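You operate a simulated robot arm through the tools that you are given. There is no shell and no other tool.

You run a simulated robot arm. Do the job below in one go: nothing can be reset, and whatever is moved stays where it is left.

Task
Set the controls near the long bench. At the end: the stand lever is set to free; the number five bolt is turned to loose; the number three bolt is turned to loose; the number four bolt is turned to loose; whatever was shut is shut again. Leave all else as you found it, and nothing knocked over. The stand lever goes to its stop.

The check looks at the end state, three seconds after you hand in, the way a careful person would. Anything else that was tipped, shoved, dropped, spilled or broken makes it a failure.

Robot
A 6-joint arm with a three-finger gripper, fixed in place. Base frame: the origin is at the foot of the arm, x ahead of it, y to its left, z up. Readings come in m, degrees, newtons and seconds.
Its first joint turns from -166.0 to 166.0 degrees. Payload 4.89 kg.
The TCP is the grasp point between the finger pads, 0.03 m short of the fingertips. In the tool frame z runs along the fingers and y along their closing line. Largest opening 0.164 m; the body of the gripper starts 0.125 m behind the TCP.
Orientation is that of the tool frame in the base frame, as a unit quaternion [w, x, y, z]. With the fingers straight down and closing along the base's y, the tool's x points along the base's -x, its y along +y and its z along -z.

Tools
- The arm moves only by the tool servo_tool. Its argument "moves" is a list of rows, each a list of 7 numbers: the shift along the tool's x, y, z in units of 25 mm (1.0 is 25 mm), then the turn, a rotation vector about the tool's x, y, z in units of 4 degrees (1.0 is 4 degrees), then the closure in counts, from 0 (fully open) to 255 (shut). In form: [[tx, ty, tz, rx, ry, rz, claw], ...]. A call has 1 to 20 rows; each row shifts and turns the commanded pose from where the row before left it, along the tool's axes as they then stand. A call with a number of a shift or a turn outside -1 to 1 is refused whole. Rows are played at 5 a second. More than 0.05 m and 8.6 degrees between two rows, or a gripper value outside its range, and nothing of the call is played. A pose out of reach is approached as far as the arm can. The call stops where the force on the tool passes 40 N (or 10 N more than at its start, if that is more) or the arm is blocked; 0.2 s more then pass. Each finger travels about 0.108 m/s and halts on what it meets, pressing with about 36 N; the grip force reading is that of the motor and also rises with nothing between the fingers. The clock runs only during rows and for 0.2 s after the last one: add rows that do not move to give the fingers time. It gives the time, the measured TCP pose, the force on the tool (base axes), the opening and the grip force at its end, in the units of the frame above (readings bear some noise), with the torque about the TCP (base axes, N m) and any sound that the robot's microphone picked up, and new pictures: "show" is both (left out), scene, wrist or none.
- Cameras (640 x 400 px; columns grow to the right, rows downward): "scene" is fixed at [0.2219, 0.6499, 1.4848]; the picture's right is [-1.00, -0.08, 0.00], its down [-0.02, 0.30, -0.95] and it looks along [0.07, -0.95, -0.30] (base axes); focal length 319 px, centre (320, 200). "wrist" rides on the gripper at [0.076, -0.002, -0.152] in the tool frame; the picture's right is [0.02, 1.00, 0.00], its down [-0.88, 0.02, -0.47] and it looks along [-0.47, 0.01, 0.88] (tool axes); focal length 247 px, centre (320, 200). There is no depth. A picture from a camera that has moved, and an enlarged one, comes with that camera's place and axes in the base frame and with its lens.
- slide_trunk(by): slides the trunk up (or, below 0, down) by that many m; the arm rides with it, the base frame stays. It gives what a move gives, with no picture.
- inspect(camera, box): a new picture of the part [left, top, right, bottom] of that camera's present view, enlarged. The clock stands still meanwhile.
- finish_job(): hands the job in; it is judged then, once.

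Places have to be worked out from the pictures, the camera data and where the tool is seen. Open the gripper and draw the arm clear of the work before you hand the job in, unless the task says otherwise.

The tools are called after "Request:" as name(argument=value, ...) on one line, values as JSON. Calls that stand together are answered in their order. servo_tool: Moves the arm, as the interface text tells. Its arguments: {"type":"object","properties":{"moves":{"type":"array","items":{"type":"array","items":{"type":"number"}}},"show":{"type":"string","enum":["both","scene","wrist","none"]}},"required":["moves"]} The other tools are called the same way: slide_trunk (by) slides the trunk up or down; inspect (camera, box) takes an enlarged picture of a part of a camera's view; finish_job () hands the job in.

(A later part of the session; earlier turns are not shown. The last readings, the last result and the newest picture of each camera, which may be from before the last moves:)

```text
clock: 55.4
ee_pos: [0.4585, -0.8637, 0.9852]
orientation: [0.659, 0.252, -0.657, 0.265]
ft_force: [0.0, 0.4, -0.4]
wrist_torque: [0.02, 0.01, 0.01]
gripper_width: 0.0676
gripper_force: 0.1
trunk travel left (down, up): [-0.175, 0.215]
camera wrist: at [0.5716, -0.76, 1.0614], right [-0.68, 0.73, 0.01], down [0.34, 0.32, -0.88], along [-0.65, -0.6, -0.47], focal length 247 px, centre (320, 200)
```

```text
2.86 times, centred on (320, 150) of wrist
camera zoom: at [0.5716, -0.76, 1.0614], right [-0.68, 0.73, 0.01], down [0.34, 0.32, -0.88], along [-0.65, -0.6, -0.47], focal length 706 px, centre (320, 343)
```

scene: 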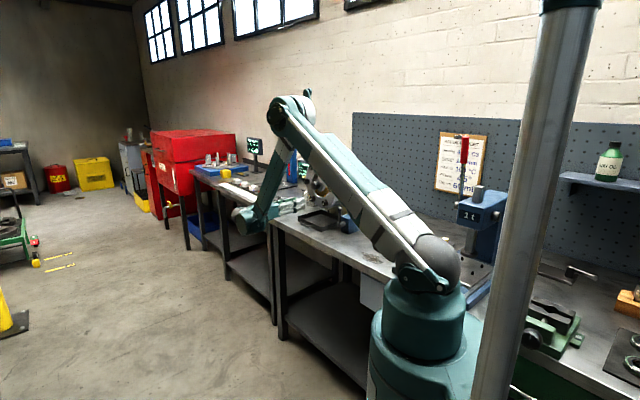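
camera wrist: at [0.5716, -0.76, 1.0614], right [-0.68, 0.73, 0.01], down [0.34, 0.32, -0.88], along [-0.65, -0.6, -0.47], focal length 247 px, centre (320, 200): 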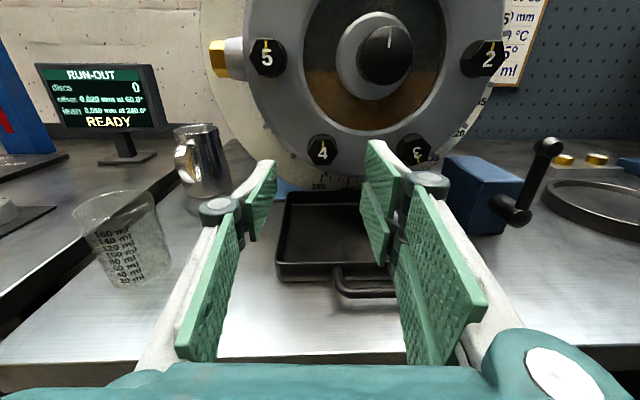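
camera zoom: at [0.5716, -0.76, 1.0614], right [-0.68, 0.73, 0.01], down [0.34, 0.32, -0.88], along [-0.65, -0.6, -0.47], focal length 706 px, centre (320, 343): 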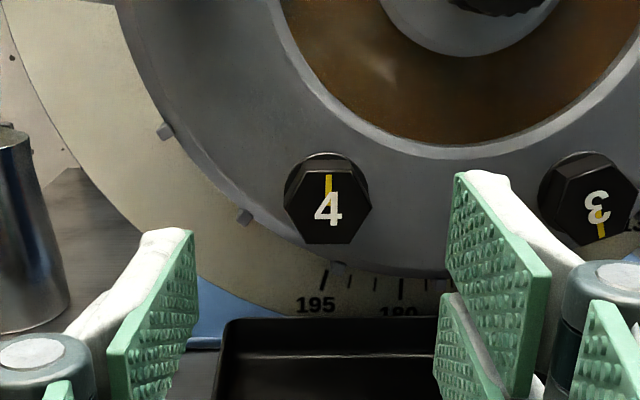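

Bolt 4 is about 2.4 mm to the right of my axis and 97 mm ahead. To make the whole 200° turn in one grip I'll try rolling the tool to +150°, where the hex flats line up and I can turn back to -50°.

Request:
servo_tool(moves=[[0, 0.095, 0, 0, 0, 1, 150], [0, 0, 0, 0, 0, 1, 150], [0, 0, 0, 0, 0, 1, 150], [0, 0, 0, 0, 0, 1, 150], [0, 0, 0, 0, 0, 1, 150], [0, 0, 0, 0, 0, 1, 150], [0, 0, 0, 0, 0, 1, 150], [0, 0, 0, 0, 0, 1, 150], [0, 0, 0, 0, 0, 1, 150], [0, 0, 0, 0, 0, 1, 150], [0, 0, 0, 0, 0, 1, 150], [0, 0, 0, 0, 0, 1, 150], [0, 0, 0, 0, 0, 1, 150], [0, 0, 0, 0, 0, 1, 150], [0, 0, 0, 0, 0, 1, 150], [0, 0, 0, 0, 0, 1, 150], [0, 0, 0, 0, 0, 1, 150], [0, 0, 0, 0, 0, 1, 150]], show="none")

Request:
servo_tool(moves=[[0, 0, 0, 0, 0, 1, 150], [0, 0, 0, 0, 0, 1, 150], [0, 0, 0, 0, 0, 1, 150], [0, 0, 0, 0, 0, 1, 150], [0, 0, 0, 0, 0, 1, 150], [0, 0, 0, 0, 0, 1, 150], [0, 0, 0, 0, 0, 1, 150], [0, 0, 0, 0, 0, 1, 150], [0, 0, 0, 0, 0, 1, 150], [0, 0, 0, 0, 0, 1, 150], [0, 0, 0, 0, 0, 1, 150], [0, 0, 0, 0, 0, 1, 150], [0, 0, 0, 0, 0, 1, 150], [0, 0, 0, 0, 0, 1, 150], [0, 0, 0, 0, 0, 1, 150], [0, 0, 0, 0, 0, 1, 150], [0, 0, 0, 0, 0, 1, 150], [0, 0, 0, 0, 0, 1, 150], [0, 0, 0, 0, 0, 1, 150]], show="both")

Request:
inspect(camera="wrist", box=[220, 80, 420, 220])

```text
clock: 59.1
ee_pos: [0.457, -0.8636, 0.9847]
orientation: [-0.378, 0.181, 0.68, -0.602]
ft_force: [-0.6, -0.2, 0.5]
wrist_torque: [-0.01, -0.01, -0.03]
gripper_width: 0.0676
gripper_force: 0.1
trunk travel left (down, up): [-0.175, 0.215]
```

```text
clock: 63.1
ee_pos: [0.4575, -0.863, 0.985]
orientation: [-0.073, -0.561, -0.425, 0.706]
ft_force: [-0.2, 0.7, 0.5]
wrist_torque: [0.0, 0.01, 0.0]
gripper_width: 0.0678
gripper_force: 0.0
trunk travel left (down, up): [-0.175, 0.215]
camera wrist: at [0.5413, -0.7289, 0.9205], right [0.57, -0.62, -0.54], down [0.67, -0.02, 0.74], along [-0.47, -0.78, 0.41], focal length 247 px, centre (320, 200)
```

scene: 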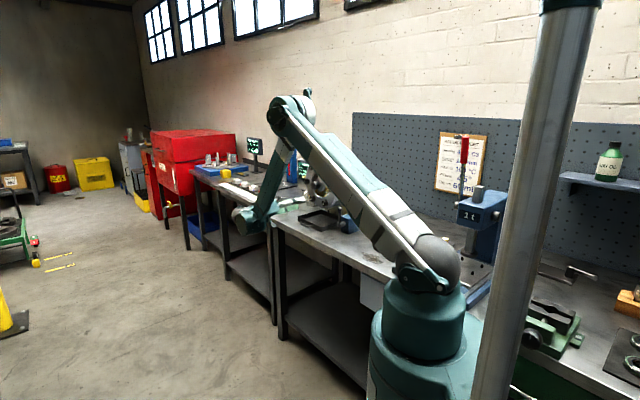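
wrist: 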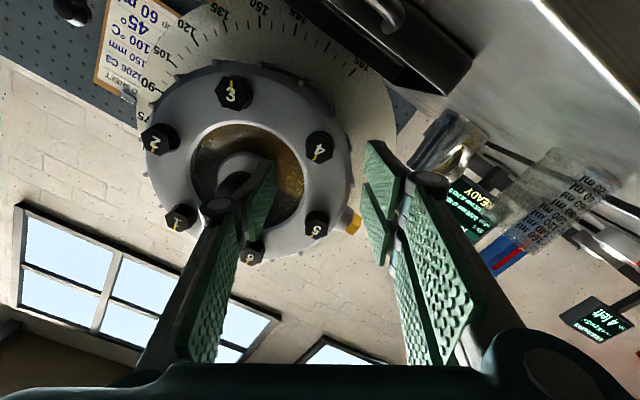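

```text
2.86 times, centred on (320, 150) of wrist
camera zoom: at [0.5413, -0.7289, 0.9205], right [0.57, -0.62, -0.54], down [0.67, -0.02, 0.74], along [-0.47, -0.78, 0.41], focal length 706 px, centre (320, 343)
```

zoom: 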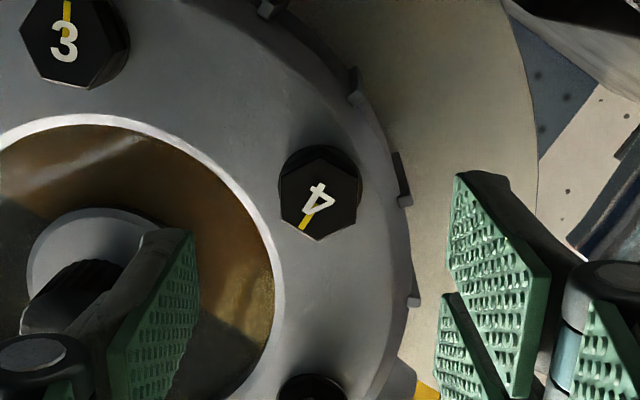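

The +150° roll is within reach. Let me check the alignment of bolt 4 up close.

Request:
inspect(camera="wrist", box=[295, 125, 345, 170])

```text
8.89 times, centred on (320, 148) of wrist
camera zoom: at [0.5413, -0.7289, 0.9205], right [0.57, -0.62, -0.54], down [0.67, -0.02, 0.74], along [-0.47, -0.78, 0.41], focal length 2195 px, centre (320, 667)
```

zoom: 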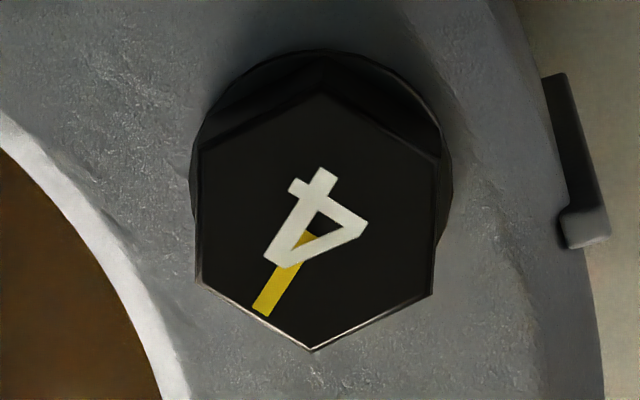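

The flats are parallel to the pads. Comparing the two roll views, the true offset is about 0.8 mm right and 1.2 mm down. I'll correct that, advance 79 mm with the claw open, and then check.

Request:
servo_tool(moves=[[0.058, 0, 0.785, 0, 0, 0, 150], [0, 0, 0.785, 0, 0, 0, 150], [0, 0, 0.785, 0, 0, 0, 150], [0, 0, 0.785, 0, 0, 0, 150], [0, 0, 0, 0, 0, 0, 150]], show="both")

Request:
inspect(camera="wrist", box=[240, 110, 400, 220])

```text
clock: 64.3
ee_pos: [0.3981, -0.9168, 0.9842]
orientation: [-0.072, -0.562, -0.425, 0.706]
ft_force: [-0.9, 0.5, -0.1]
wrist_torque: [0.01, -0.03, 0.0]
gripper_width: 0.0675
gripper_force: 0.0
trunk travel left (down, up): [-0.175, 0.215]
camera wrist: at [0.4826, -0.7827, 0.9195], right [0.57, -0.62, -0.54], down [0.67, -0.02, 0.74], along [-0.47, -0.78, 0.41], focal length 247 px, centre (320, 200)
```

scene: 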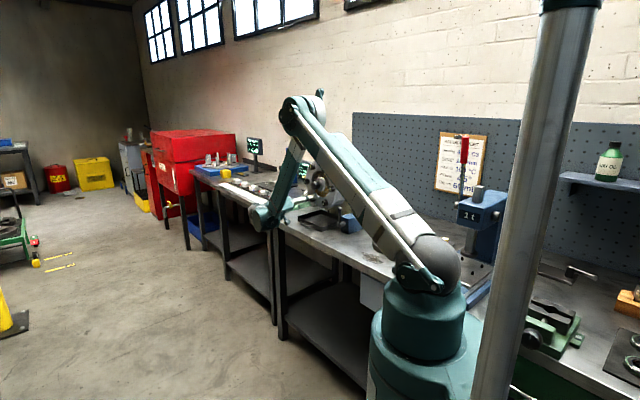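
wrist: 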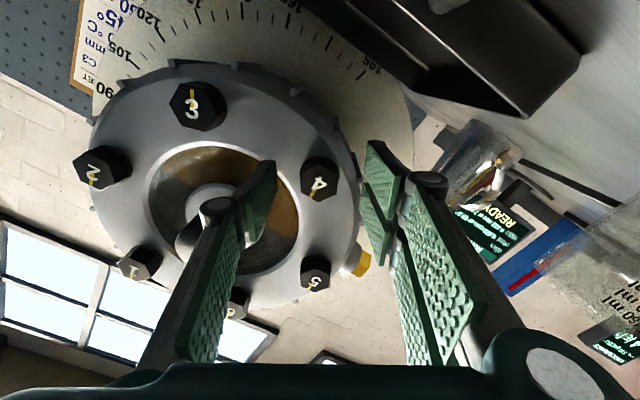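

```text
3.64 times, centred on (320, 165) of wrist
camera zoom: at [0.4826, -0.7827, 0.9195], right [0.57, -0.62, -0.54], down [0.67, -0.02, 0.74], along [-0.47, -0.78, 0.41], focal length 898 px, centre (320, 327)
```

zoom: 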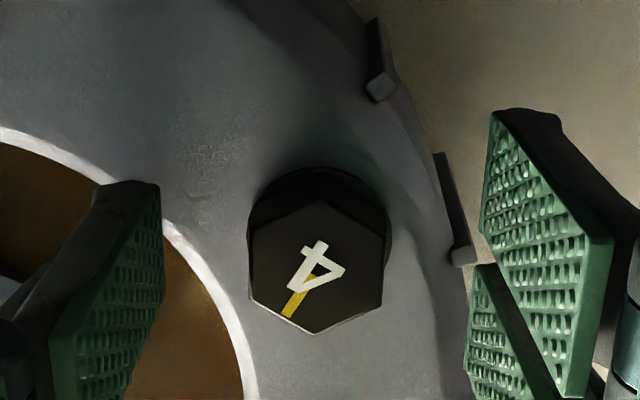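

The overlap is about 14 mm and the head sits slightly left of the pad midline. I'll nudge 0.7 mm and close on bolt 4.

Request:
servo_tool(moves=[[0, -0.03, 0, 0, 0, 0, 150], [0, 0, 0, 0, 0, 0, 190], [0, 0, 0, 0, 0, 0, 255], [0, 0, 0, 0, 0, 0, 255], [0, 0, 0, 0, 0, 0, 255]], show="wrist")

Request:
inspect(camera="wrist", box=[240, 110, 400, 220])

```text
clock: 65.5
ee_pos: [0.3988, -0.9156, 0.9855]
orientation: [-0.073, -0.562, -0.425, 0.706]
ft_force: [0.7, -4.5, -0.1]
wrist_torque: [0.13, -0.13, 0.4]
gripper_width: 0.0279
gripper_force: 44.7
trunk travel left (down, up): [-0.175, 0.215]
camera wrist: at [0.4824, -0.7825, 0.9199], right [0.57, -0.62, -0.54], down [0.67, -0.02, 0.74], along [-0.47, -0.78, 0.41], focal length 247 px, centre (320, 200)
```

wrist: 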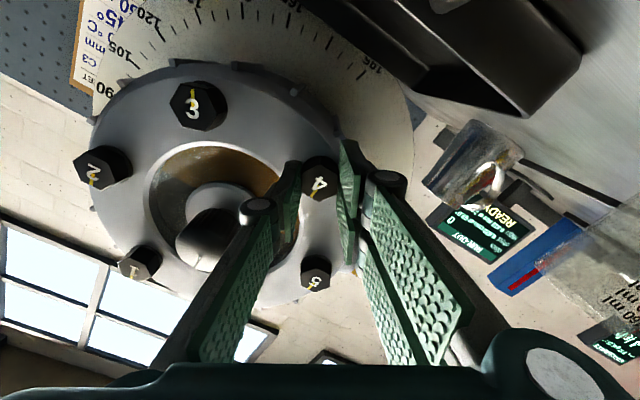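

```text
3.64 times, centred on (320, 165) of wrist
camera zoom: at [0.4824, -0.7825, 0.9199], right [0.57, -0.62, -0.54], down [0.67, -0.02, 0.74], along [-0.47, -0.78, 0.41], focal length 898 px, centre (320, 327)
```

zoom: 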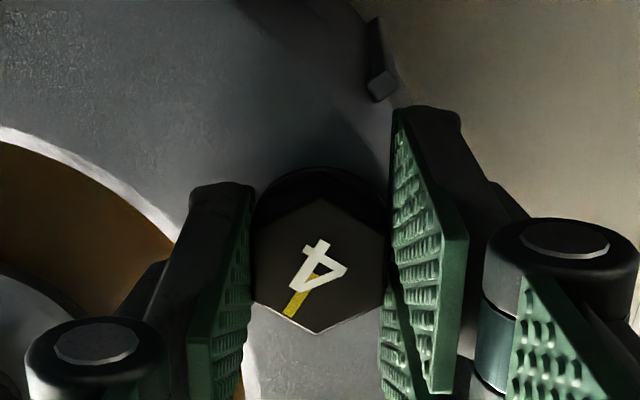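

Gripped squarely at 27.9 mm with almost no load. Now I'll turn bolt 4 counter-clockwise in chunks, checking the load after each.

Request:
servo_tool(moves=[[0, 0, 0, 0, 0, -0.5, 255], [0, 0, 0, 0, 0, -1, 255], [0, 0, 0, 0, 0, -1, 255], [0, 0, 0, 0, 0, -1, 255], [0, 0, 0, 0, 0, 0, 255]], show="none")

Request:
servo_tool(moves=[[0, 0, 0, 0, 0, -1, 255], [0, 0, 0, 0, 0, -1, 255], [0, 0, 0, 0, 0, -1, 255], [0, 0, 0, 0, 0, 0, 255]], show="wrist")

Request:
inspect(camera="wrist", box=[240, 110, 400, 220])

```text
clock: 66.8
ee_pos: [0.3997, -0.9152, 0.9851]
orientation: [0.015, -0.505, -0.491, 0.709]
ft_force: [2.5, -8.9, -6.3]
wrist_torque: [-0.08, 0.07, 0.83]
gripper_width: 0.028
gripper_force: 45.0
trunk travel left (down, up): [-0.175, 0.215]
```

```text
clock: 67.8
ee_pos: [0.3984, -0.9169, 0.985]
orientation: [0.09, -0.451, -0.541, 0.704]
ft_force: [-0.1, -14.0, -0.8]
wrist_torque: [0.01, -0.01, 0.65]
gripper_width: 0.0278
gripper_force: 44.5
trunk travel left (down, up): [-0.175, 0.215]
camera wrist: at [0.4662, -0.7646, 0.9445], right [0.35, -0.39, -0.85], down [0.86, -0.23, 0.46], along [-0.37, -0.89, 0.25], focal length 247 px, centre (320, 200)
```

wrist: 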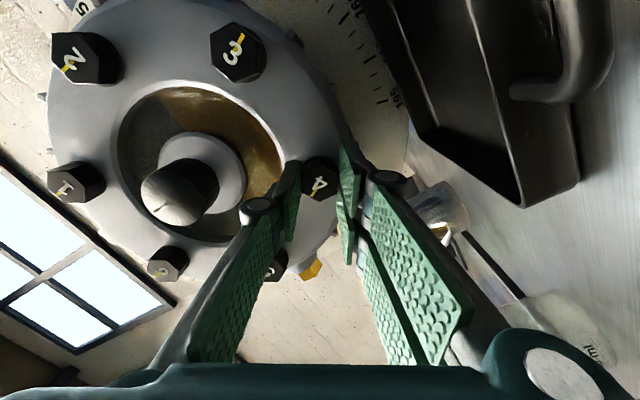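

```text
3.64 times, centred on (320, 165) of wrist
camera zoom: at [0.4662, -0.7646, 0.9445], right [0.35, -0.39, -0.85], down [0.86, -0.23, 0.46], along [-0.37, -0.89, 0.25], focal length 898 px, centre (320, 327)
```

zoom: 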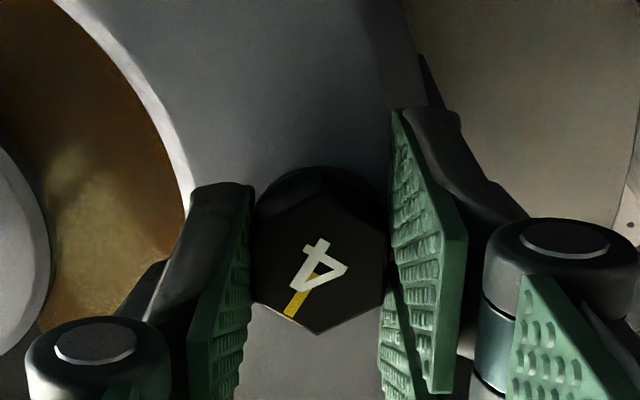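

Bolt 4 is turning with the pads and loads are small. Continuing counter-clockwise.

Request:
servo_tool(moves=[[0, 0, 0, 0, 0, -1, 255], [0, 0, 0, 0, 0, -1, 255], [0, 0, 0, 0, 0, -1, 255], [0, 0, 0, 0, 0, -1, 255], [0, 0, 0, 0, 0, 0, 255]], show="none")

Request:
servo_tool(moves=[[0, 0, 0, 0, 0, -1, 255], [0, 0, 0, 0, 0, -1, 255], [0, 0, 0, 0, 0, -1, 255], [0, 0, 0, 0, 0, 0, 255]], show="none")

Request:
servo_tool(moves=[[0, 0, 0, 0, 0, -1, 255], [0, 0, 0, 0, 0, -1, 255], [0, 0, 0, 0, 0, -1, 255], [0, 0, 0, 0, 0, 0, 255]], show="wrist")

Request:
inspect(camera="wrist", box=[240, 110, 400, 220])

```text
clock: 69.0
ee_pos: [0.3997, -0.9161, 0.9842]
orientation: [0.185, -0.371, -0.598, 0.686]
ft_force: [-2.1, -21.9, 6.5]
wrist_torque: [-0.16, 0.17, 0.77]
gripper_width: 0.0279
gripper_force: 45.2
trunk travel left (down, up): [-0.175, 0.215]
```

```text
clock: 70.0
ee_pos: [0.3984, -0.915, 0.9843]
orientation: [0.257, -0.307, -0.635, 0.661]
ft_force: [-1.9, -25.7, 8.3]
wrist_torque: [-0.15, 0.18, 0.48]
gripper_width: 0.0277
gripper_force: 44.7
trunk travel left (down, up): [-0.175, 0.215]
```

```text
clock: 71.0
ee_pos: [0.3985, -0.9155, 0.984]
orientation: [-0.324, 0.239, 0.663, -0.632]
ft_force: [-1.1, -26.2, 10.1]
wrist_torque: [-0.21, 0.21, 0.68]
gripper_width: 0.0277
gripper_force: 45.1
trunk travel left (down, up): [-0.175, 0.215]
camera wrist: at [0.4594, -0.7561, 0.9957], right [-0.11, 0.1, -0.99], down [0.94, -0.32, -0.14], along [-0.33, -0.94, -0.06], focal length 247 px, centre (320, 200)
```

wrist: 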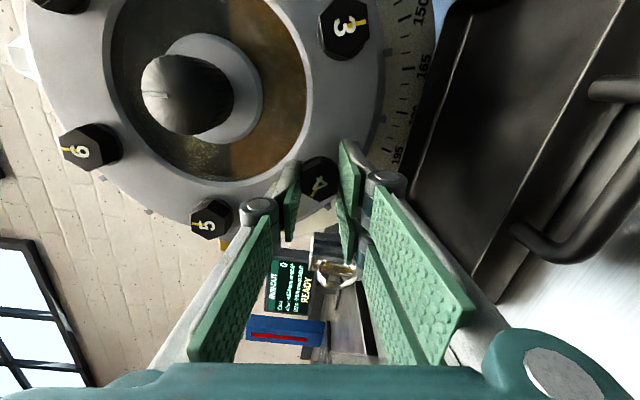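

```text
3.64 times, centred on (320, 165) of wrist
camera zoom: at [0.4594, -0.7561, 0.9957], right [-0.11, 0.1, -0.99], down [0.94, -0.32, -0.14], along [-0.33, -0.94, -0.06], focal length 898 px, centre (320, 327)
```

zoom: 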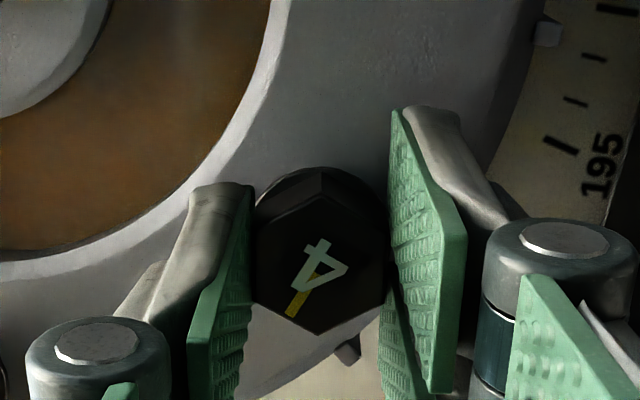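

66° done. There is a modest load to the left and inward, so I'll ease it with a ~1 mm shift and continue.

Request:
servo_tool(moves=[[-0.04, -0.024, 0.02, 0, 0, 0, 255], [0, 0, 0, 0, 0, -1, 255], [0, 0, 0, 0, 0, -1, 255], [0, 0, 0, 0, 0, -1, 255], [0, 0, 0, 0, 0, 0, 255]], show="none")

Request:
servo_tool(moves=[[0, 0, 0, 0, 0, -1, 255], [0, 0, 0, 0, 0, -1, 255], [0, 0, 0, 0, 0, -1, 255], [0, 0, 0, 0, 0, 0, 255]], show="none")

Request:
servo_tool(moves=[[0, 0, 0, 0, 0, -1, 255], [0, 0, 0, 0, 0, -1, 255], [0, 0, 0, 0, 0, -1, 255], [0, 0, 0, 0, 0, 0, 255]], show="none")

```text
clock: 72.2
ee_pos: [0.3998, -0.9158, 0.9855]
orientation: [-0.389, 0.168, 0.683, -0.595]
ft_force: [-0.1, 10.1, -4.5]
wrist_torque: [-0.1, 0.09, -1.1]
gripper_width: 0.0275
gripper_force: 45.1
trunk travel left (down, up): [-0.175, 0.215]
```

```text
clock: 73.2
ee_pos: [0.3999, -0.9168, 0.9852]
orientation: [-0.448, 0.096, 0.698, -0.549]
ft_force: [-0.6, 22.4, -10.9]
wrist_torque: [0.0, 0.01, -1.11]
gripper_width: 0.0279
gripper_force: 45.0
trunk travel left (down, up): [-0.175, 0.215]
```

```text
clock: 74.2
ee_pos: [0.399, -0.9162, 0.9861]
orientation: [-0.504, 0.024, 0.704, -0.499]
ft_force: [-0.7, 19.5, -14.2]
wrist_torque: [-0.05, 0.06, -0.74]
gripper_width: 0.0276
gripper_force: 45.5
trunk travel left (down, up): [-0.175, 0.215]
```

102° done, axis torque still near zero. I'll relieve the 20 N along the closing line and keep going.

Request:
servo_tool(moves=[[0, 0.04, -0.01, 0, 0, 0, 255], [0, 0, 0, 0, 0, -1, 255], [0, 0, 0, 0, 0, -1, 255], [0, 0, 0, 0, 0, -1, 255], [0, 0, 0, 0, 0, 0, 255]], show="none")

Request:
servo_tool(moves=[[0, 0, 0, 0, 0, -1, 255], [0, 0, 0, 0, 0, -1, 255], [0, 0, 0, 0, 0, -1, 255], [0, 0, 0, 0, 0, 0, 255]], show="none")

Request:
servo_tool(moves=[[0, 0, 0, 0, 0, -1, 255], [0, 0, 0, 0, 0, -1, 255], [0, 0, 0, 0, 0, -1, 255], [0, 0, 0, 0, 0, 0, 255]], show="wrist")

Request:
inspect(camera="wrist", box=[240, 110, 400, 220])

```text
clock: 75.3
ee_pos: [0.3978, -0.917, 0.9844]
orientation: [-0.553, -0.05, 0.703, -0.444]
ft_force: [0.8, -3.8, -1.6]
wrist_torque: [-0.52, 0.59, -0.08]
gripper_width: 0.028
gripper_force: 44.8
trunk travel left (down, up): [-0.175, 0.215]
```

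```text
clock: 76.3
ee_pos: [0.3991, -0.9156, 0.9855]
orientation: [-0.597, -0.124, 0.693, -0.384]
ft_force: [-6.0, -5.0, 4.0]
wrist_torque: [-0.78, 0.76, -0.08]
gripper_width: 0.0279
gripper_force: 45.2
trunk travel left (down, up): [-0.175, 0.215]
```

```text
clock: 77.3
ee_pos: [0.3994, -0.9162, 0.9851]
orientation: [-0.633, -0.196, 0.677, -0.321]
ft_force: [-11.5, -5.8, 6.9]
wrist_torque: [-0.74, 0.77, 0.05]
gripper_width: 0.0283
gripper_force: 45.3
trunk travel left (down, up): [-0.175, 0.215]
camera wrist: at [0.5031, -0.8022, 1.0601], right [-0.67, 0.72, -0.16], down [0.44, 0.21, -0.87], along [-0.59, -0.66, -0.46], focal length 247 px, centre (320, 200)
```

wrist: 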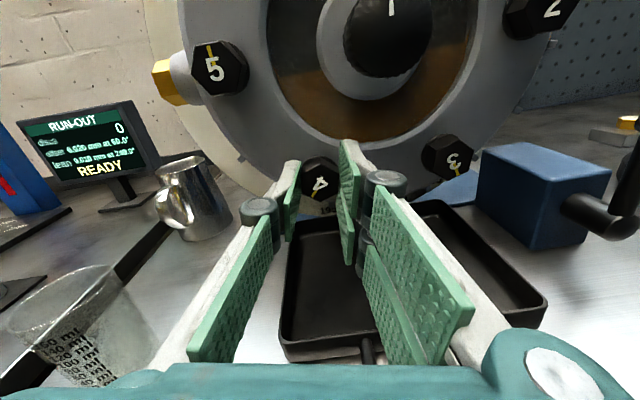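

```text
3.64 times, centred on (320, 165) of wrist
camera zoom: at [0.5031, -0.8022, 1.0601], right [-0.67, 0.72, -0.16], down [0.44, 0.21, -0.87], along [-0.59, -0.66, -0.46], focal length 898 px, centre (320, 327)
```

zoom: 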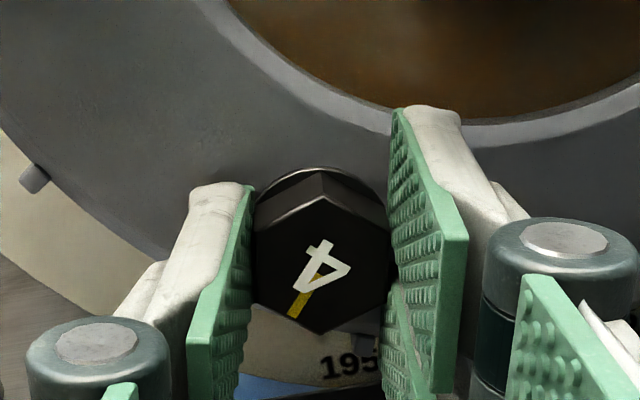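

138° done; continuing to where the stop should come, at about 200°.

Request:
servo_tool(moves=[[0, 0, 0, 0, 0, -1, 255], [0, 0, 0, 0, 0, -1, 255], [0, 0, 0, 0, 0, -1, 255], [0, 0, 0, 0, 0, -1, 255], [0, 0, 0, 0, 0, 0, 255]], show="none")

Request:
servo_tool(moves=[[0, 0, 0, 0, 0, -1, 255], [0, 0, 0, 0, 0, -1, 255], [0, 0, 0, 0, 0, -1, 255], [0, 0, 0, 0, 0, -1, 255], [0, 0, 0, 0, 0, 0, 255]], show="none")

Request:
servo_tool(moves=[[0, 0, 0, 0, 0, -1, 255], [0, 0, 0, 0, 0, -1, 255], [0, 0, 0, 0, 0, -1, 255], [0, 0, 0, 0, 0, -1, 255], [0, 0, 0, 0, 0, 0, 255]], show="none")

Request:
servo_tool(moves=[[0, 0, 0, 0, 0, -1, 255], [0, 0, 0, 0, 0, -1, 255], [0, 0, 0, 0, 0, 0, 255]], show="wrist")

Request:
inspect(camera="wrist", box=[240, 110, 400, 220])

```text
clock: 78.5
ee_pos: [0.3984, -0.9164, 0.9865]
orientation: [0.672, 0.288, -0.643, 0.229]
ft_force: [-6.1, -1.7, 4.0]
wrist_torque: [-0.37, 0.35, 0.34]
gripper_width: 0.028
gripper_force: 45.1
trunk travel left (down, up): [-0.175, 0.215]
```

```text
clock: 79.8
ee_pos: [0.4002, -0.9165, 0.9854]
orientation: [0.697, 0.375, -0.596, 0.134]
ft_force: [3.1, 4.4, 2.4]
wrist_torque: [-0.33, 0.36, 0.65]
gripper_width: 0.0278
gripper_force: 45.0
trunk travel left (down, up): [-0.175, 0.215]
```

```text
clock: 81.0
ee_pos: [0.3987, -0.9165, 0.9851]
orientation: [0.709, 0.455, -0.538, 0.037]
ft_force: [10.8, 8.4, -3.6]
wrist_torque: [-0.01, 0.01, 0.55]
gripper_width: 0.0277
gripper_force: 45.2
trunk travel left (down, up): [-0.175, 0.215]
```

```text
clock: 81.8
ee_pos: [0.3991, -0.9169, 0.9848]
orientation: [0.71, 0.49, -0.506, -0.014]
ft_force: [5.6, 3.8, -1.5]
wrist_torque: [-0.27, 0.3, 0.92]
gripper_width: 0.028
gripper_force: 45.0
trunk travel left (down, up): [-0.175, 0.215]
camera wrist: at [0.5494, -0.8523, 1.037], right [-0.46, 0.51, 0.73], down [-0.09, 0.79, -0.61], along [-0.88, -0.35, -0.32], focal length 247 px, centre (320, 200)
```

wrist: 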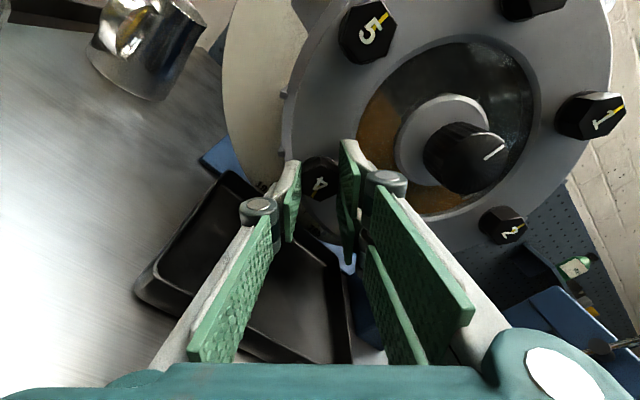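

```text
3.64 times, centred on (320, 165) of wrist
camera zoom: at [0.5494, -0.8523, 1.037], right [-0.46, 0.51, 0.73], down [-0.09, 0.79, -0.61], along [-0.88, -0.35, -0.32], focal length 898 px, centre (320, 327)
```

zoom: 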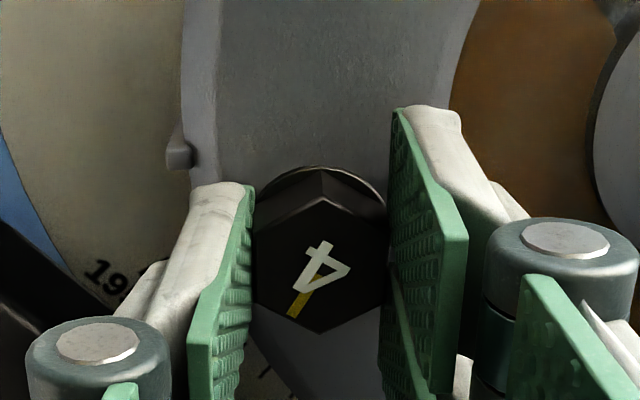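

194° turned, no stop torque yet. I'll take finer steps now.

Request:
servo_tool(moves=[[0, 0, 0, 0, 0, -1, 255], [0, 0, 0, 0, 0, -0.5, 255], [0, 0, 0, 0, 0, 0, 255]], show="none")

Request:
servo_tool(moves=[[0, 0, 0, 0, 0, -0.5, 255], [0, 0, 0, 0, 0, -0.5, 255], [0, 0, 0, 0, 0, 0, 255]], show="wrist")

Request:
inspect(camera="wrist", box=[240, 110, 400, 220])

```text
clock: 82.5
ee_pos: [0.3992, -0.9165, 0.9848]
orientation: [0.708, 0.516, -0.479, -0.052]
ft_force: [4.6, 4.1, -5.7]
wrist_torque: [-0.23, -0.82, 0.03]
gripper_width: 0.028
gripper_force: 44.9
trunk travel left (down, up): [-0.175, 0.215]
```

```text
clock: 83.3
ee_pos: [0.399, -0.9165, 0.9857]
orientation: [0.706, 0.533, -0.461, -0.075]
ft_force: [2.6, -1.2, -0.2]
wrist_torque: [-0.83, -0.72, 0.35]
gripper_width: 0.0291
gripper_force: 44.8
trunk travel left (down, up): [-0.175, 0.215]
camera wrist: at [0.555, -0.8585, 1.0266], right [-0.37, 0.41, 0.83], down [-0.16, 0.86, -0.49], along [-0.92, -0.31, -0.25], focal length 247 px, centre (320, 200)
```

wrist: 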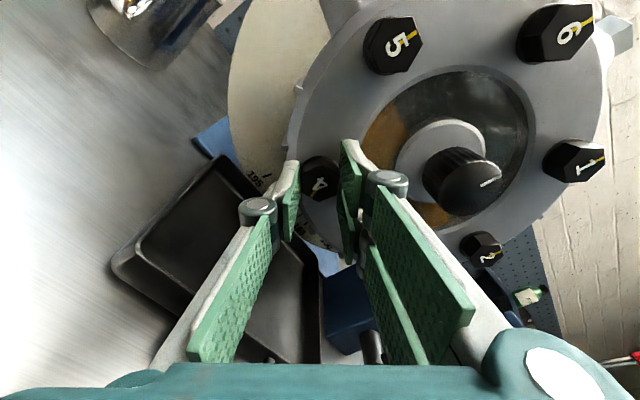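

```text
3.64 times, centred on (320, 165) of wrist
camera zoom: at [0.555, -0.8585, 1.0266], right [-0.37, 0.41, 0.83], down [-0.16, 0.86, -0.49], along [-0.92, -0.31, -0.25], focal length 898 px, centre (320, 327)
```

zoom: 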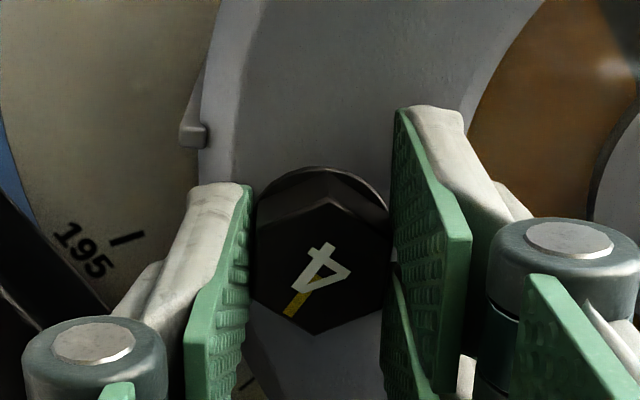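

The axis torque is now about -1.1 N·m and the jaws are being cammed open, so bolt 4 is at its stop. I'll ease back 4°, open, and back off.

Request:
servo_tool(moves=[[0, 0, 0, 0, 0, 0.5, 255], [0, 0, 0, 0, 0, 0.5, 255], [0, 0, 0, 0, 0, 0, 220], [0, 0, 0, 0, 0, 0, 150], [0, 0, 0, 0, 0, 0, 150]], show="none")

Request:
servo_tool(moves=[[0, 0, -0.8, 0, 0, 0, 150], [0, 0, -0.8, 0, 0, 0, 150], [0, 0, -0.8, 0, 0, 0, 150], [0, 0, -0.8, 0, 0, 0, 150]], show="wrist")

Request:
inspect(camera="wrist", box=[220, 30, 500, 220])

```text
clock: 84.5
ee_pos: [0.3989, -0.9156, 0.9845]
orientation: [0.708, 0.516, -0.479, -0.052]
ft_force: [-0.4, -0.3, 0.2]
wrist_torque: [-0.01, -0.01, 0.0]
gripper_width: 0.0676
gripper_force: 0.1
trunk travel left (down, up): [-0.175, 0.215]
```

```text
clock: 85.5
ee_pos: [0.4569, -0.8642, 0.9836]
orientation: [0.708, 0.517, -0.479, -0.052]
ft_force: [-0.7, -0.5, -0.7]
wrist_torque: [-0.02, -0.01, -0.01]
gripper_width: 0.0676
gripper_force: 0.1
trunk travel left (down, up): [-0.175, 0.215]
camera wrist: at [0.6111, -0.8025, 1.0309], right [-0.41, 0.45, 0.79], down [-0.13, 0.83, -0.54], along [-0.9, -0.33, -0.28], focal length 247 px, centre (320, 200)
```

wrist: 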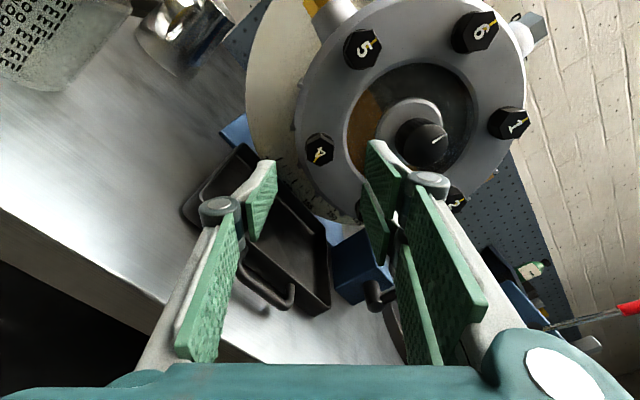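

```text
2.11 times, centred on (360, 125) of wrist
camera zoom: at [0.6111, -0.8025, 1.0309], right [-0.41, 0.45, 0.79], down [-0.13, 0.83, -0.54], along [-0.9, -0.33, -0.28], focal length 520 px, centre (236, 358)
```

zoom: 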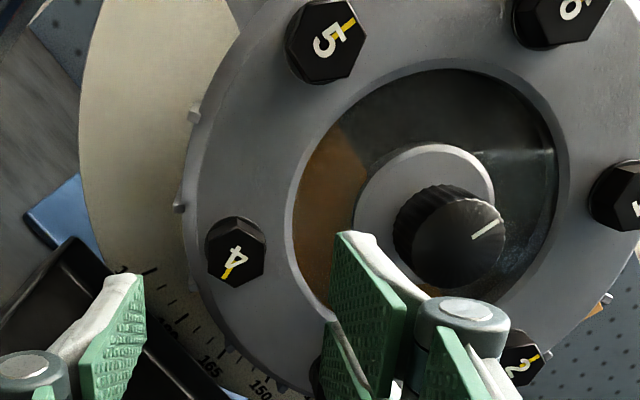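

Bolt 4's mark now matches bolt 3's loose position. Next I'll move to bolt 5 (50 mm left, 87 mm up) and roll level to check its alignment.

Request:
servo_tool(moves=[[0.933, 0.358, 0, 0, 0, 0, 150], [0.933, 0.358, 0, 0, 0, 0, 150], [0.933, 0.358, 0, 0, 0, 0, 150], [0.933, 0.358, 0, 0, 0, 0, 150], [0, 0, 0, 0, 0, 0, 150]], show="none")

Request:
servo_tool(moves=[[0, 0, 0, 0, 0, 1, 150], [0, 0, 0, 0, 0, 1, 150], [0, 0, 0, 0, 0, 1, 150], [0, 0, 0, 0, 0, 1, 150], [0, 0, 0, 0, 0, 1, 150], [0, 0, 0, 0, 0, 1, 150], [0, 0, 0, 0, 0, 1, 150], [0, 0, 0, 0, 0, 1, 150], [0, 0, 0, 0, 0, 1, 150], [0, 0, 0, 0, 0, 1, 150], [0, 0, 0, 0, 0, 1, 150], [0, 0, 0, 0, 0, 1, 150], [0, 0, 0, 0, 0, 0.6, 150]], show="both")

Request:
inspect(camera="wrist", box=[295, 125, 345, 170])

```text
clock: 86.8
ee_pos: [0.493, -0.8988, 1.0699]
orientation: [0.708, 0.516, -0.48, -0.051]
ft_force: [0.2, -0.4, 0.6]
wrist_torque: [0.02, 0.02, 0.0]
gripper_width: 0.0677
gripper_force: 0.1
trunk travel left (down, up): [-0.175, 0.215]
```

```text
clock: 89.5
ee_pos: [0.4925, -0.8977, 1.0704]
orientation: [0.662, 0.264, -0.653, 0.256]
ft_force: [-0.3, 0.0, 0.1]
wrist_torque: [0.0, 0.02, -0.01]
gripper_width: 0.0674
gripper_force: 0.0
trunk travel left (down, up): [-0.175, 0.215]
camera wrist: at [0.6064, -0.7952, 1.1467], right [-0.68, 0.73, 0.04], down [0.32, 0.34, -0.88], along [-0.66, -0.59, -0.47], focal length 247 px, centre (320, 200)
```

scene: 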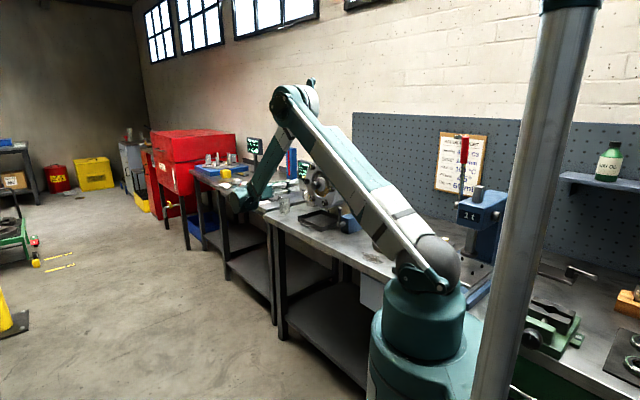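
wrist: 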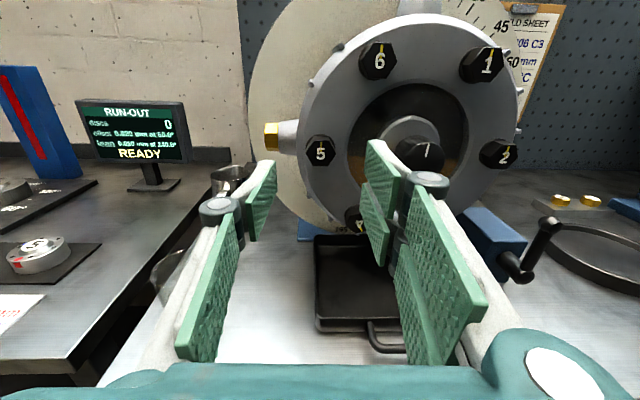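

```text
8.89 times, centred on (320, 148) of wrist
camera zoom: at [0.6064, -0.7952, 1.1467], right [-0.68, 0.73, 0.04], down [0.32, 0.34, -0.88], along [-0.66, -0.59, -0.47], focal length 2195 px, centre (320, 667)
```

zoom: 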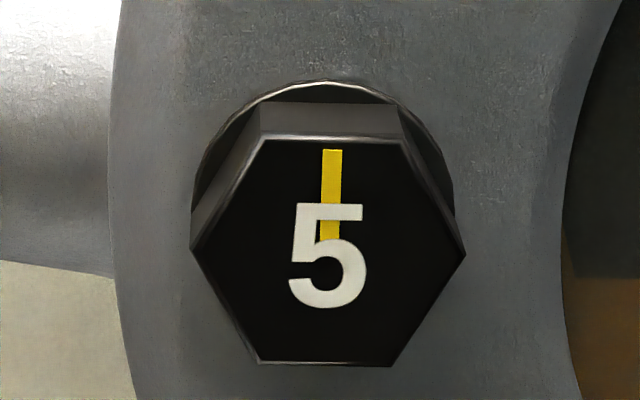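

Bolt 5 is about 96 mm ahead, roughly 1 mm right and 2 mm below my axis. I'll correct and roll to +150° for the one-grip turn.

Request:
servo_tool(moves=[[-0.07, 0.04, 0, 0, 0, 1, 150], [0, 0, 0, 0, 0, 1, 150], [0, 0, 0, 0, 0, 1, 150], [0, 0, 0, 0, 0, 1, 150], [0, 0, 0, 0, 0, 1, 150], [0, 0, 0, 0, 0, 1, 150], [0, 0, 0, 0, 0, 1, 150], [0, 0, 0, 0, 0, 1, 150], [0, 0, 0, 0, 0, 1, 150], [0, 0, 0, 0, 0, 1, 150], [0, 0, 0, 0, 0, 1, 150], [0, 0, 0, 0, 0, 1, 150], [0, 0, 0, 0, 0, 1, 150], [0, 0, 0, 0, 0, 1, 150], [0, 0, 0, 0, 0, 1, 150], [0, 0, 0, 0, 0, 1, 150], [0, 0, 0, 0, 0, 1, 150], [0, 0, 0, 0, 0, 1, 150], [0, 0, 0, 0, 0, 1, 150]], show="none")

Request:
servo_tool(moves=[[0, 0, 0, 0, 0, 1, 150], [0, 0, 0, 0, 0, 1, 150], [0, 0, 0, 0, 0, 1, 150], [0, 0, 0, 0, 0, 1, 150], [0, 0, 0, 0, 0, 1, 150], [0, 0, 0, 0, 0, 1, 150], [0, 0, 0, 0, 0, 1, 150], [0, 0, 0, 0, 0, 1, 150], [0, 0, 0, 0, 0, 1, 150], [0, 0, 0, 0, 0, 1, 150], [0, 0, 0, 0, 0, 1, 150], [0, 0, 0, 0, 0, 1, 150], [0, 0, 0, 0, 0, 1, 150], [0, 0, 0, 0, 0, 1, 150], [0, 0, 0, 0, 0, 1, 150], [0, 0, 0, 0, 0, 1, 150], [0, 0, 0, 0, 0, 1, 150], [0, 0, 0, 0, 0, 1, 150], [0, 0, 0, 0, 0, 0.7, 150]], show="both")

Request:
inspect(camera="wrist", box=[295, 125, 345, 170])

```text
clock: 93.5
ee_pos: [0.4915, -0.8968, 1.0688]
orientation: [-0.365, 0.196, 0.676, -0.609]
ft_force: [-0.4, -0.1, -0.7]
wrist_torque: [0.01, 0.0, 0.0]
gripper_width: 0.0673
gripper_force: 0.0
trunk travel left (down, up): [-0.175, 0.215]
```

```text
clock: 97.5
ee_pos: [0.4919, -0.8971, 1.0693]
orientation: [-0.08, -0.567, -0.418, 0.705]
ft_force: [0.3, -0.3, 0.8]
wrist_torque: [-0.02, -0.01, 0.02]
gripper_width: 0.0676
gripper_force: 0.0
trunk travel left (down, up): [-0.175, 0.215]
camera wrist: at [0.5762, -0.7641, 1.0031], right [0.58, -0.63, -0.52], down [0.66, -0.01, 0.75], along [-0.47, -0.78, 0.41], focal length 247 px, centre (320, 200)
```

scene: 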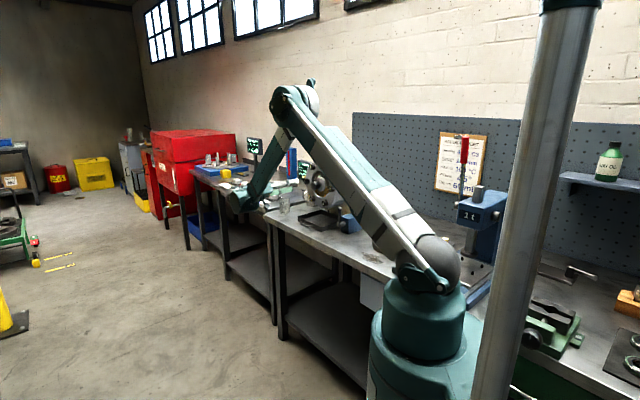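
wrist: 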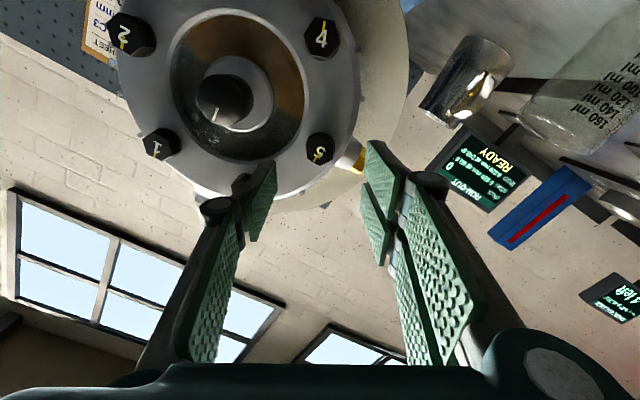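

```text
8.89 times, centred on (320, 148) of wrist
camera zoom: at [0.5762, -0.7641, 1.0031], right [0.58, -0.63, -0.52], down [0.66, -0.01, 0.75], along [-0.47, -0.78, 0.41], focal length 2195 px, centre (320, 667)
```

zoom: 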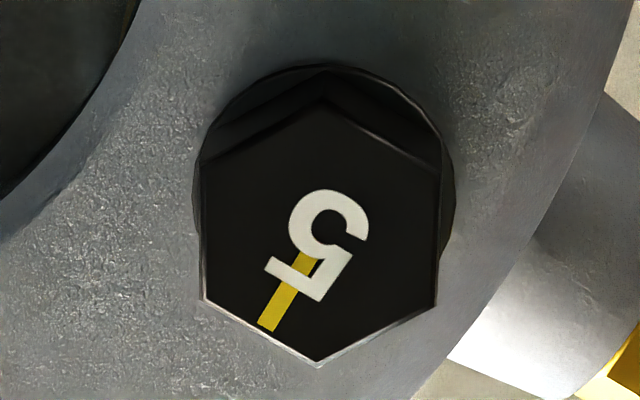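

Aligned to within about half a millimetre with the flats parallel to the pads. I'll advance 79 mm with the claw open and check before closing.

Request:
servo_tool(moves=[[-0.01, 0, 0.79, 0, 0, 0, 150], [0, 0, 0.79, 0, 0, 0, 150], [0, 0, 0.79, 0, 0, 0, 150], [0, 0, 0.79, 0, 0, 0, 150], [0, 0, 0, 0, 0, 0, 150]], show="wrist")

Request:
inspect(camera="wrist", box=[240, 110, 400, 220])

Request:
inspect(camera="scene", box=[230, 140, 390, 260])

```text
clock: 98.8
ee_pos: [0.4329, -0.9514, 1.0676]
orientation: [-0.08, -0.566, -0.419, 0.705]
ft_force: [-1.0, -0.2, -1.1]
wrist_torque: [0.0, -0.02, 0.0]
gripper_width: 0.0677
gripper_force: 0.1
trunk travel left (down, up): [-0.175, 0.215]
camera wrist: at [0.5177, -0.819, 1.0025], right [0.58, -0.63, -0.52], down [0.66, -0.01, 0.75], along [-0.47, -0.78, 0.41], focal length 247 px, centre (320, 200)
```

wrist: 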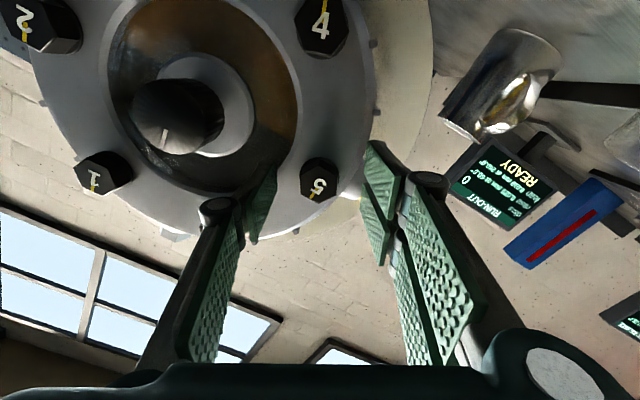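

```text
3.64 times, centred on (320, 165) of wrist
camera zoom: at [0.5177, -0.819, 1.0025], right [0.58, -0.63, -0.52], down [0.66, -0.01, 0.75], along [-0.47, -0.78, 0.41], focal length 898 px, centre (320, 327)
```

zoom: 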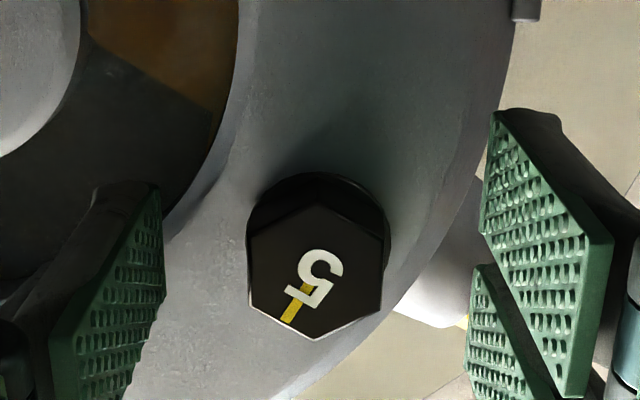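

```text
3.33 times, centred on (310, 200) of scene
camera zoom: at [0.2219, 0.6499, 1.4848], right [-1.0, -0.08, 0.0], down [-0.02, 0.3, -0.95], along [0.07, -0.95, -0.3], focal length 1064 px, centre (353, 200)
```

zoom: 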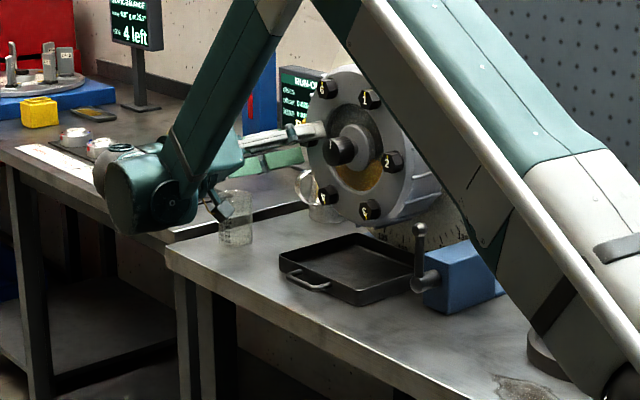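

Same picture as with bolt 4 just before its clean grip, and the beaker is well clear (over 0.2 m away). I'll apply the same 0.7 mm nudge and close.

Request:
servo_tool(moves=[[0, -0.03, 0, 0, 0, 0, 150], [0, 0, 0, 0, 0, 0, 190], [0, 0, 0, 0, 0, 0, 255], [0, 0, 0, 0, 0, 0, 255], [0, 0, 0, 0, 0, 0, 255]], show="wrist")

Request:
inspect(camera="wrist", box=[240, 110, 400, 220])

```text
clock: 100.0
ee_pos: [0.4332, -0.9504, 1.0687]
orientation: [-0.079, -0.566, -0.419, 0.706]
ft_force: [-0.6, -1.5, 1.3]
wrist_torque: [0.11, -0.05, 0.36]
gripper_width: 0.0278
gripper_force: 45.2
trunk travel left (down, up): [-0.175, 0.215]
camera wrist: at [0.5181, -0.8178, 1.0029], right [0.58, -0.63, -0.52], down [0.66, -0.01, 0.75], along [-0.47, -0.78, 0.41], focal length 247 px, centre (320, 200)
```

wrist: 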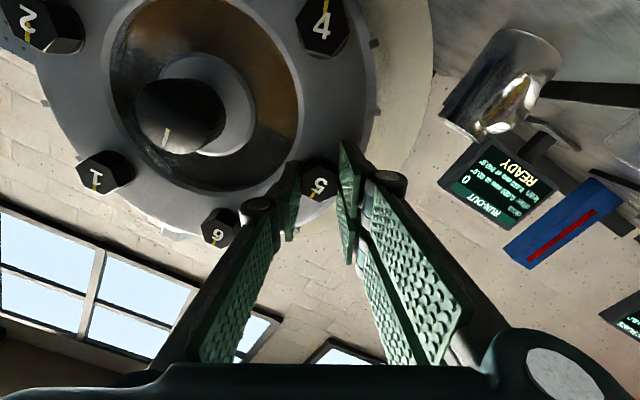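

```text
3.64 times, centred on (320, 165) of wrist
camera zoom: at [0.5181, -0.8178, 1.0029], right [0.58, -0.63, -0.52], down [0.66, -0.01, 0.75], along [-0.47, -0.78, 0.41], focal length 898 px, centre (320, 327)
```

zoom: 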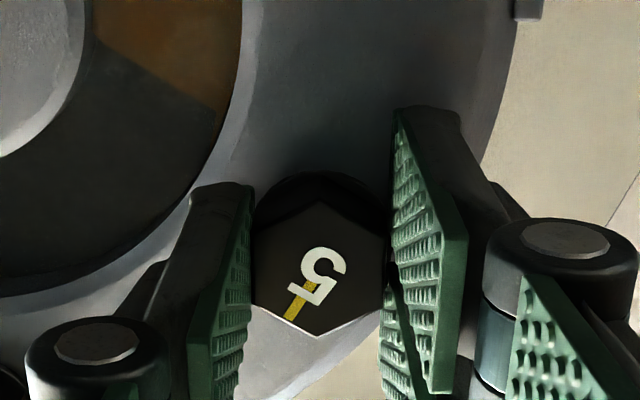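

A clean grip on bolt 5 with almost no load. I'll turn it counter-clockwise in chunks as before.

Request:
servo_tool(moves=[[0, 0, 0, 0, 0, -0.5, 255], [0, 0, 0, 0, 0, -1, 255], [0, 0, 0, 0, 0, -1, 255], [0, 0, 0, 0, 0, -1, 255], [0, 0, 0, 0, 0, 0, 255]], show="none")

Request:
servo_tool(moves=[[0, 0, 0, 0, 0, -1, 255], [0, 0, 0, 0, 0, -1, 255], [0, 0, 0, 0, 0, -1, 255], [0, 0, 0, 0, 0, 0, 255]], show="wrist")

```text
clock: 101.2
ee_pos: [0.4343, -0.9509, 1.0682]
orientation: [0.007, -0.511, -0.485, 0.71]
ft_force: [-2.0, -4.4, 1.0]
wrist_torque: [-0.32, 0.38, 0.8]
gripper_width: 0.028
gripper_force: 45.0
trunk travel left (down, up): [-0.175, 0.215]
```

```text
clock: 102.2
ee_pos: [0.4333, -0.951, 1.0707]
orientation: [0.081, -0.457, -0.536, 0.705]
ft_force: [-2.4, 3.9, 0.7]
wrist_torque: [-0.05, 0.05, 0.36]
gripper_width: 0.0282
gripper_force: 44.8
trunk travel left (down, up): [-0.175, 0.215]
camera wrist: at [0.5013, -0.7994, 1.0279], right [0.36, -0.4, -0.84], down [0.85, -0.22, 0.47], along [-0.37, -0.89, 0.26], focal length 247 px, centre (320, 200)
```

wrist: 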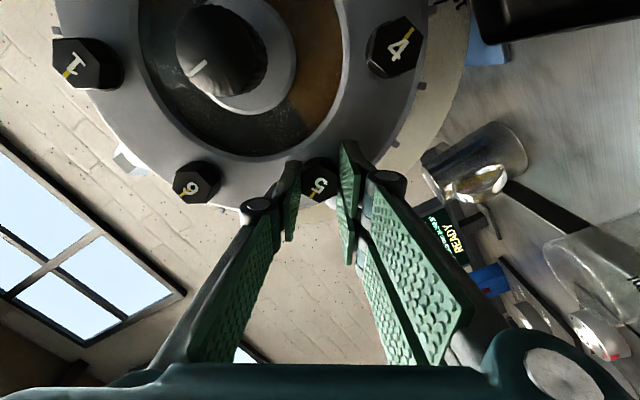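

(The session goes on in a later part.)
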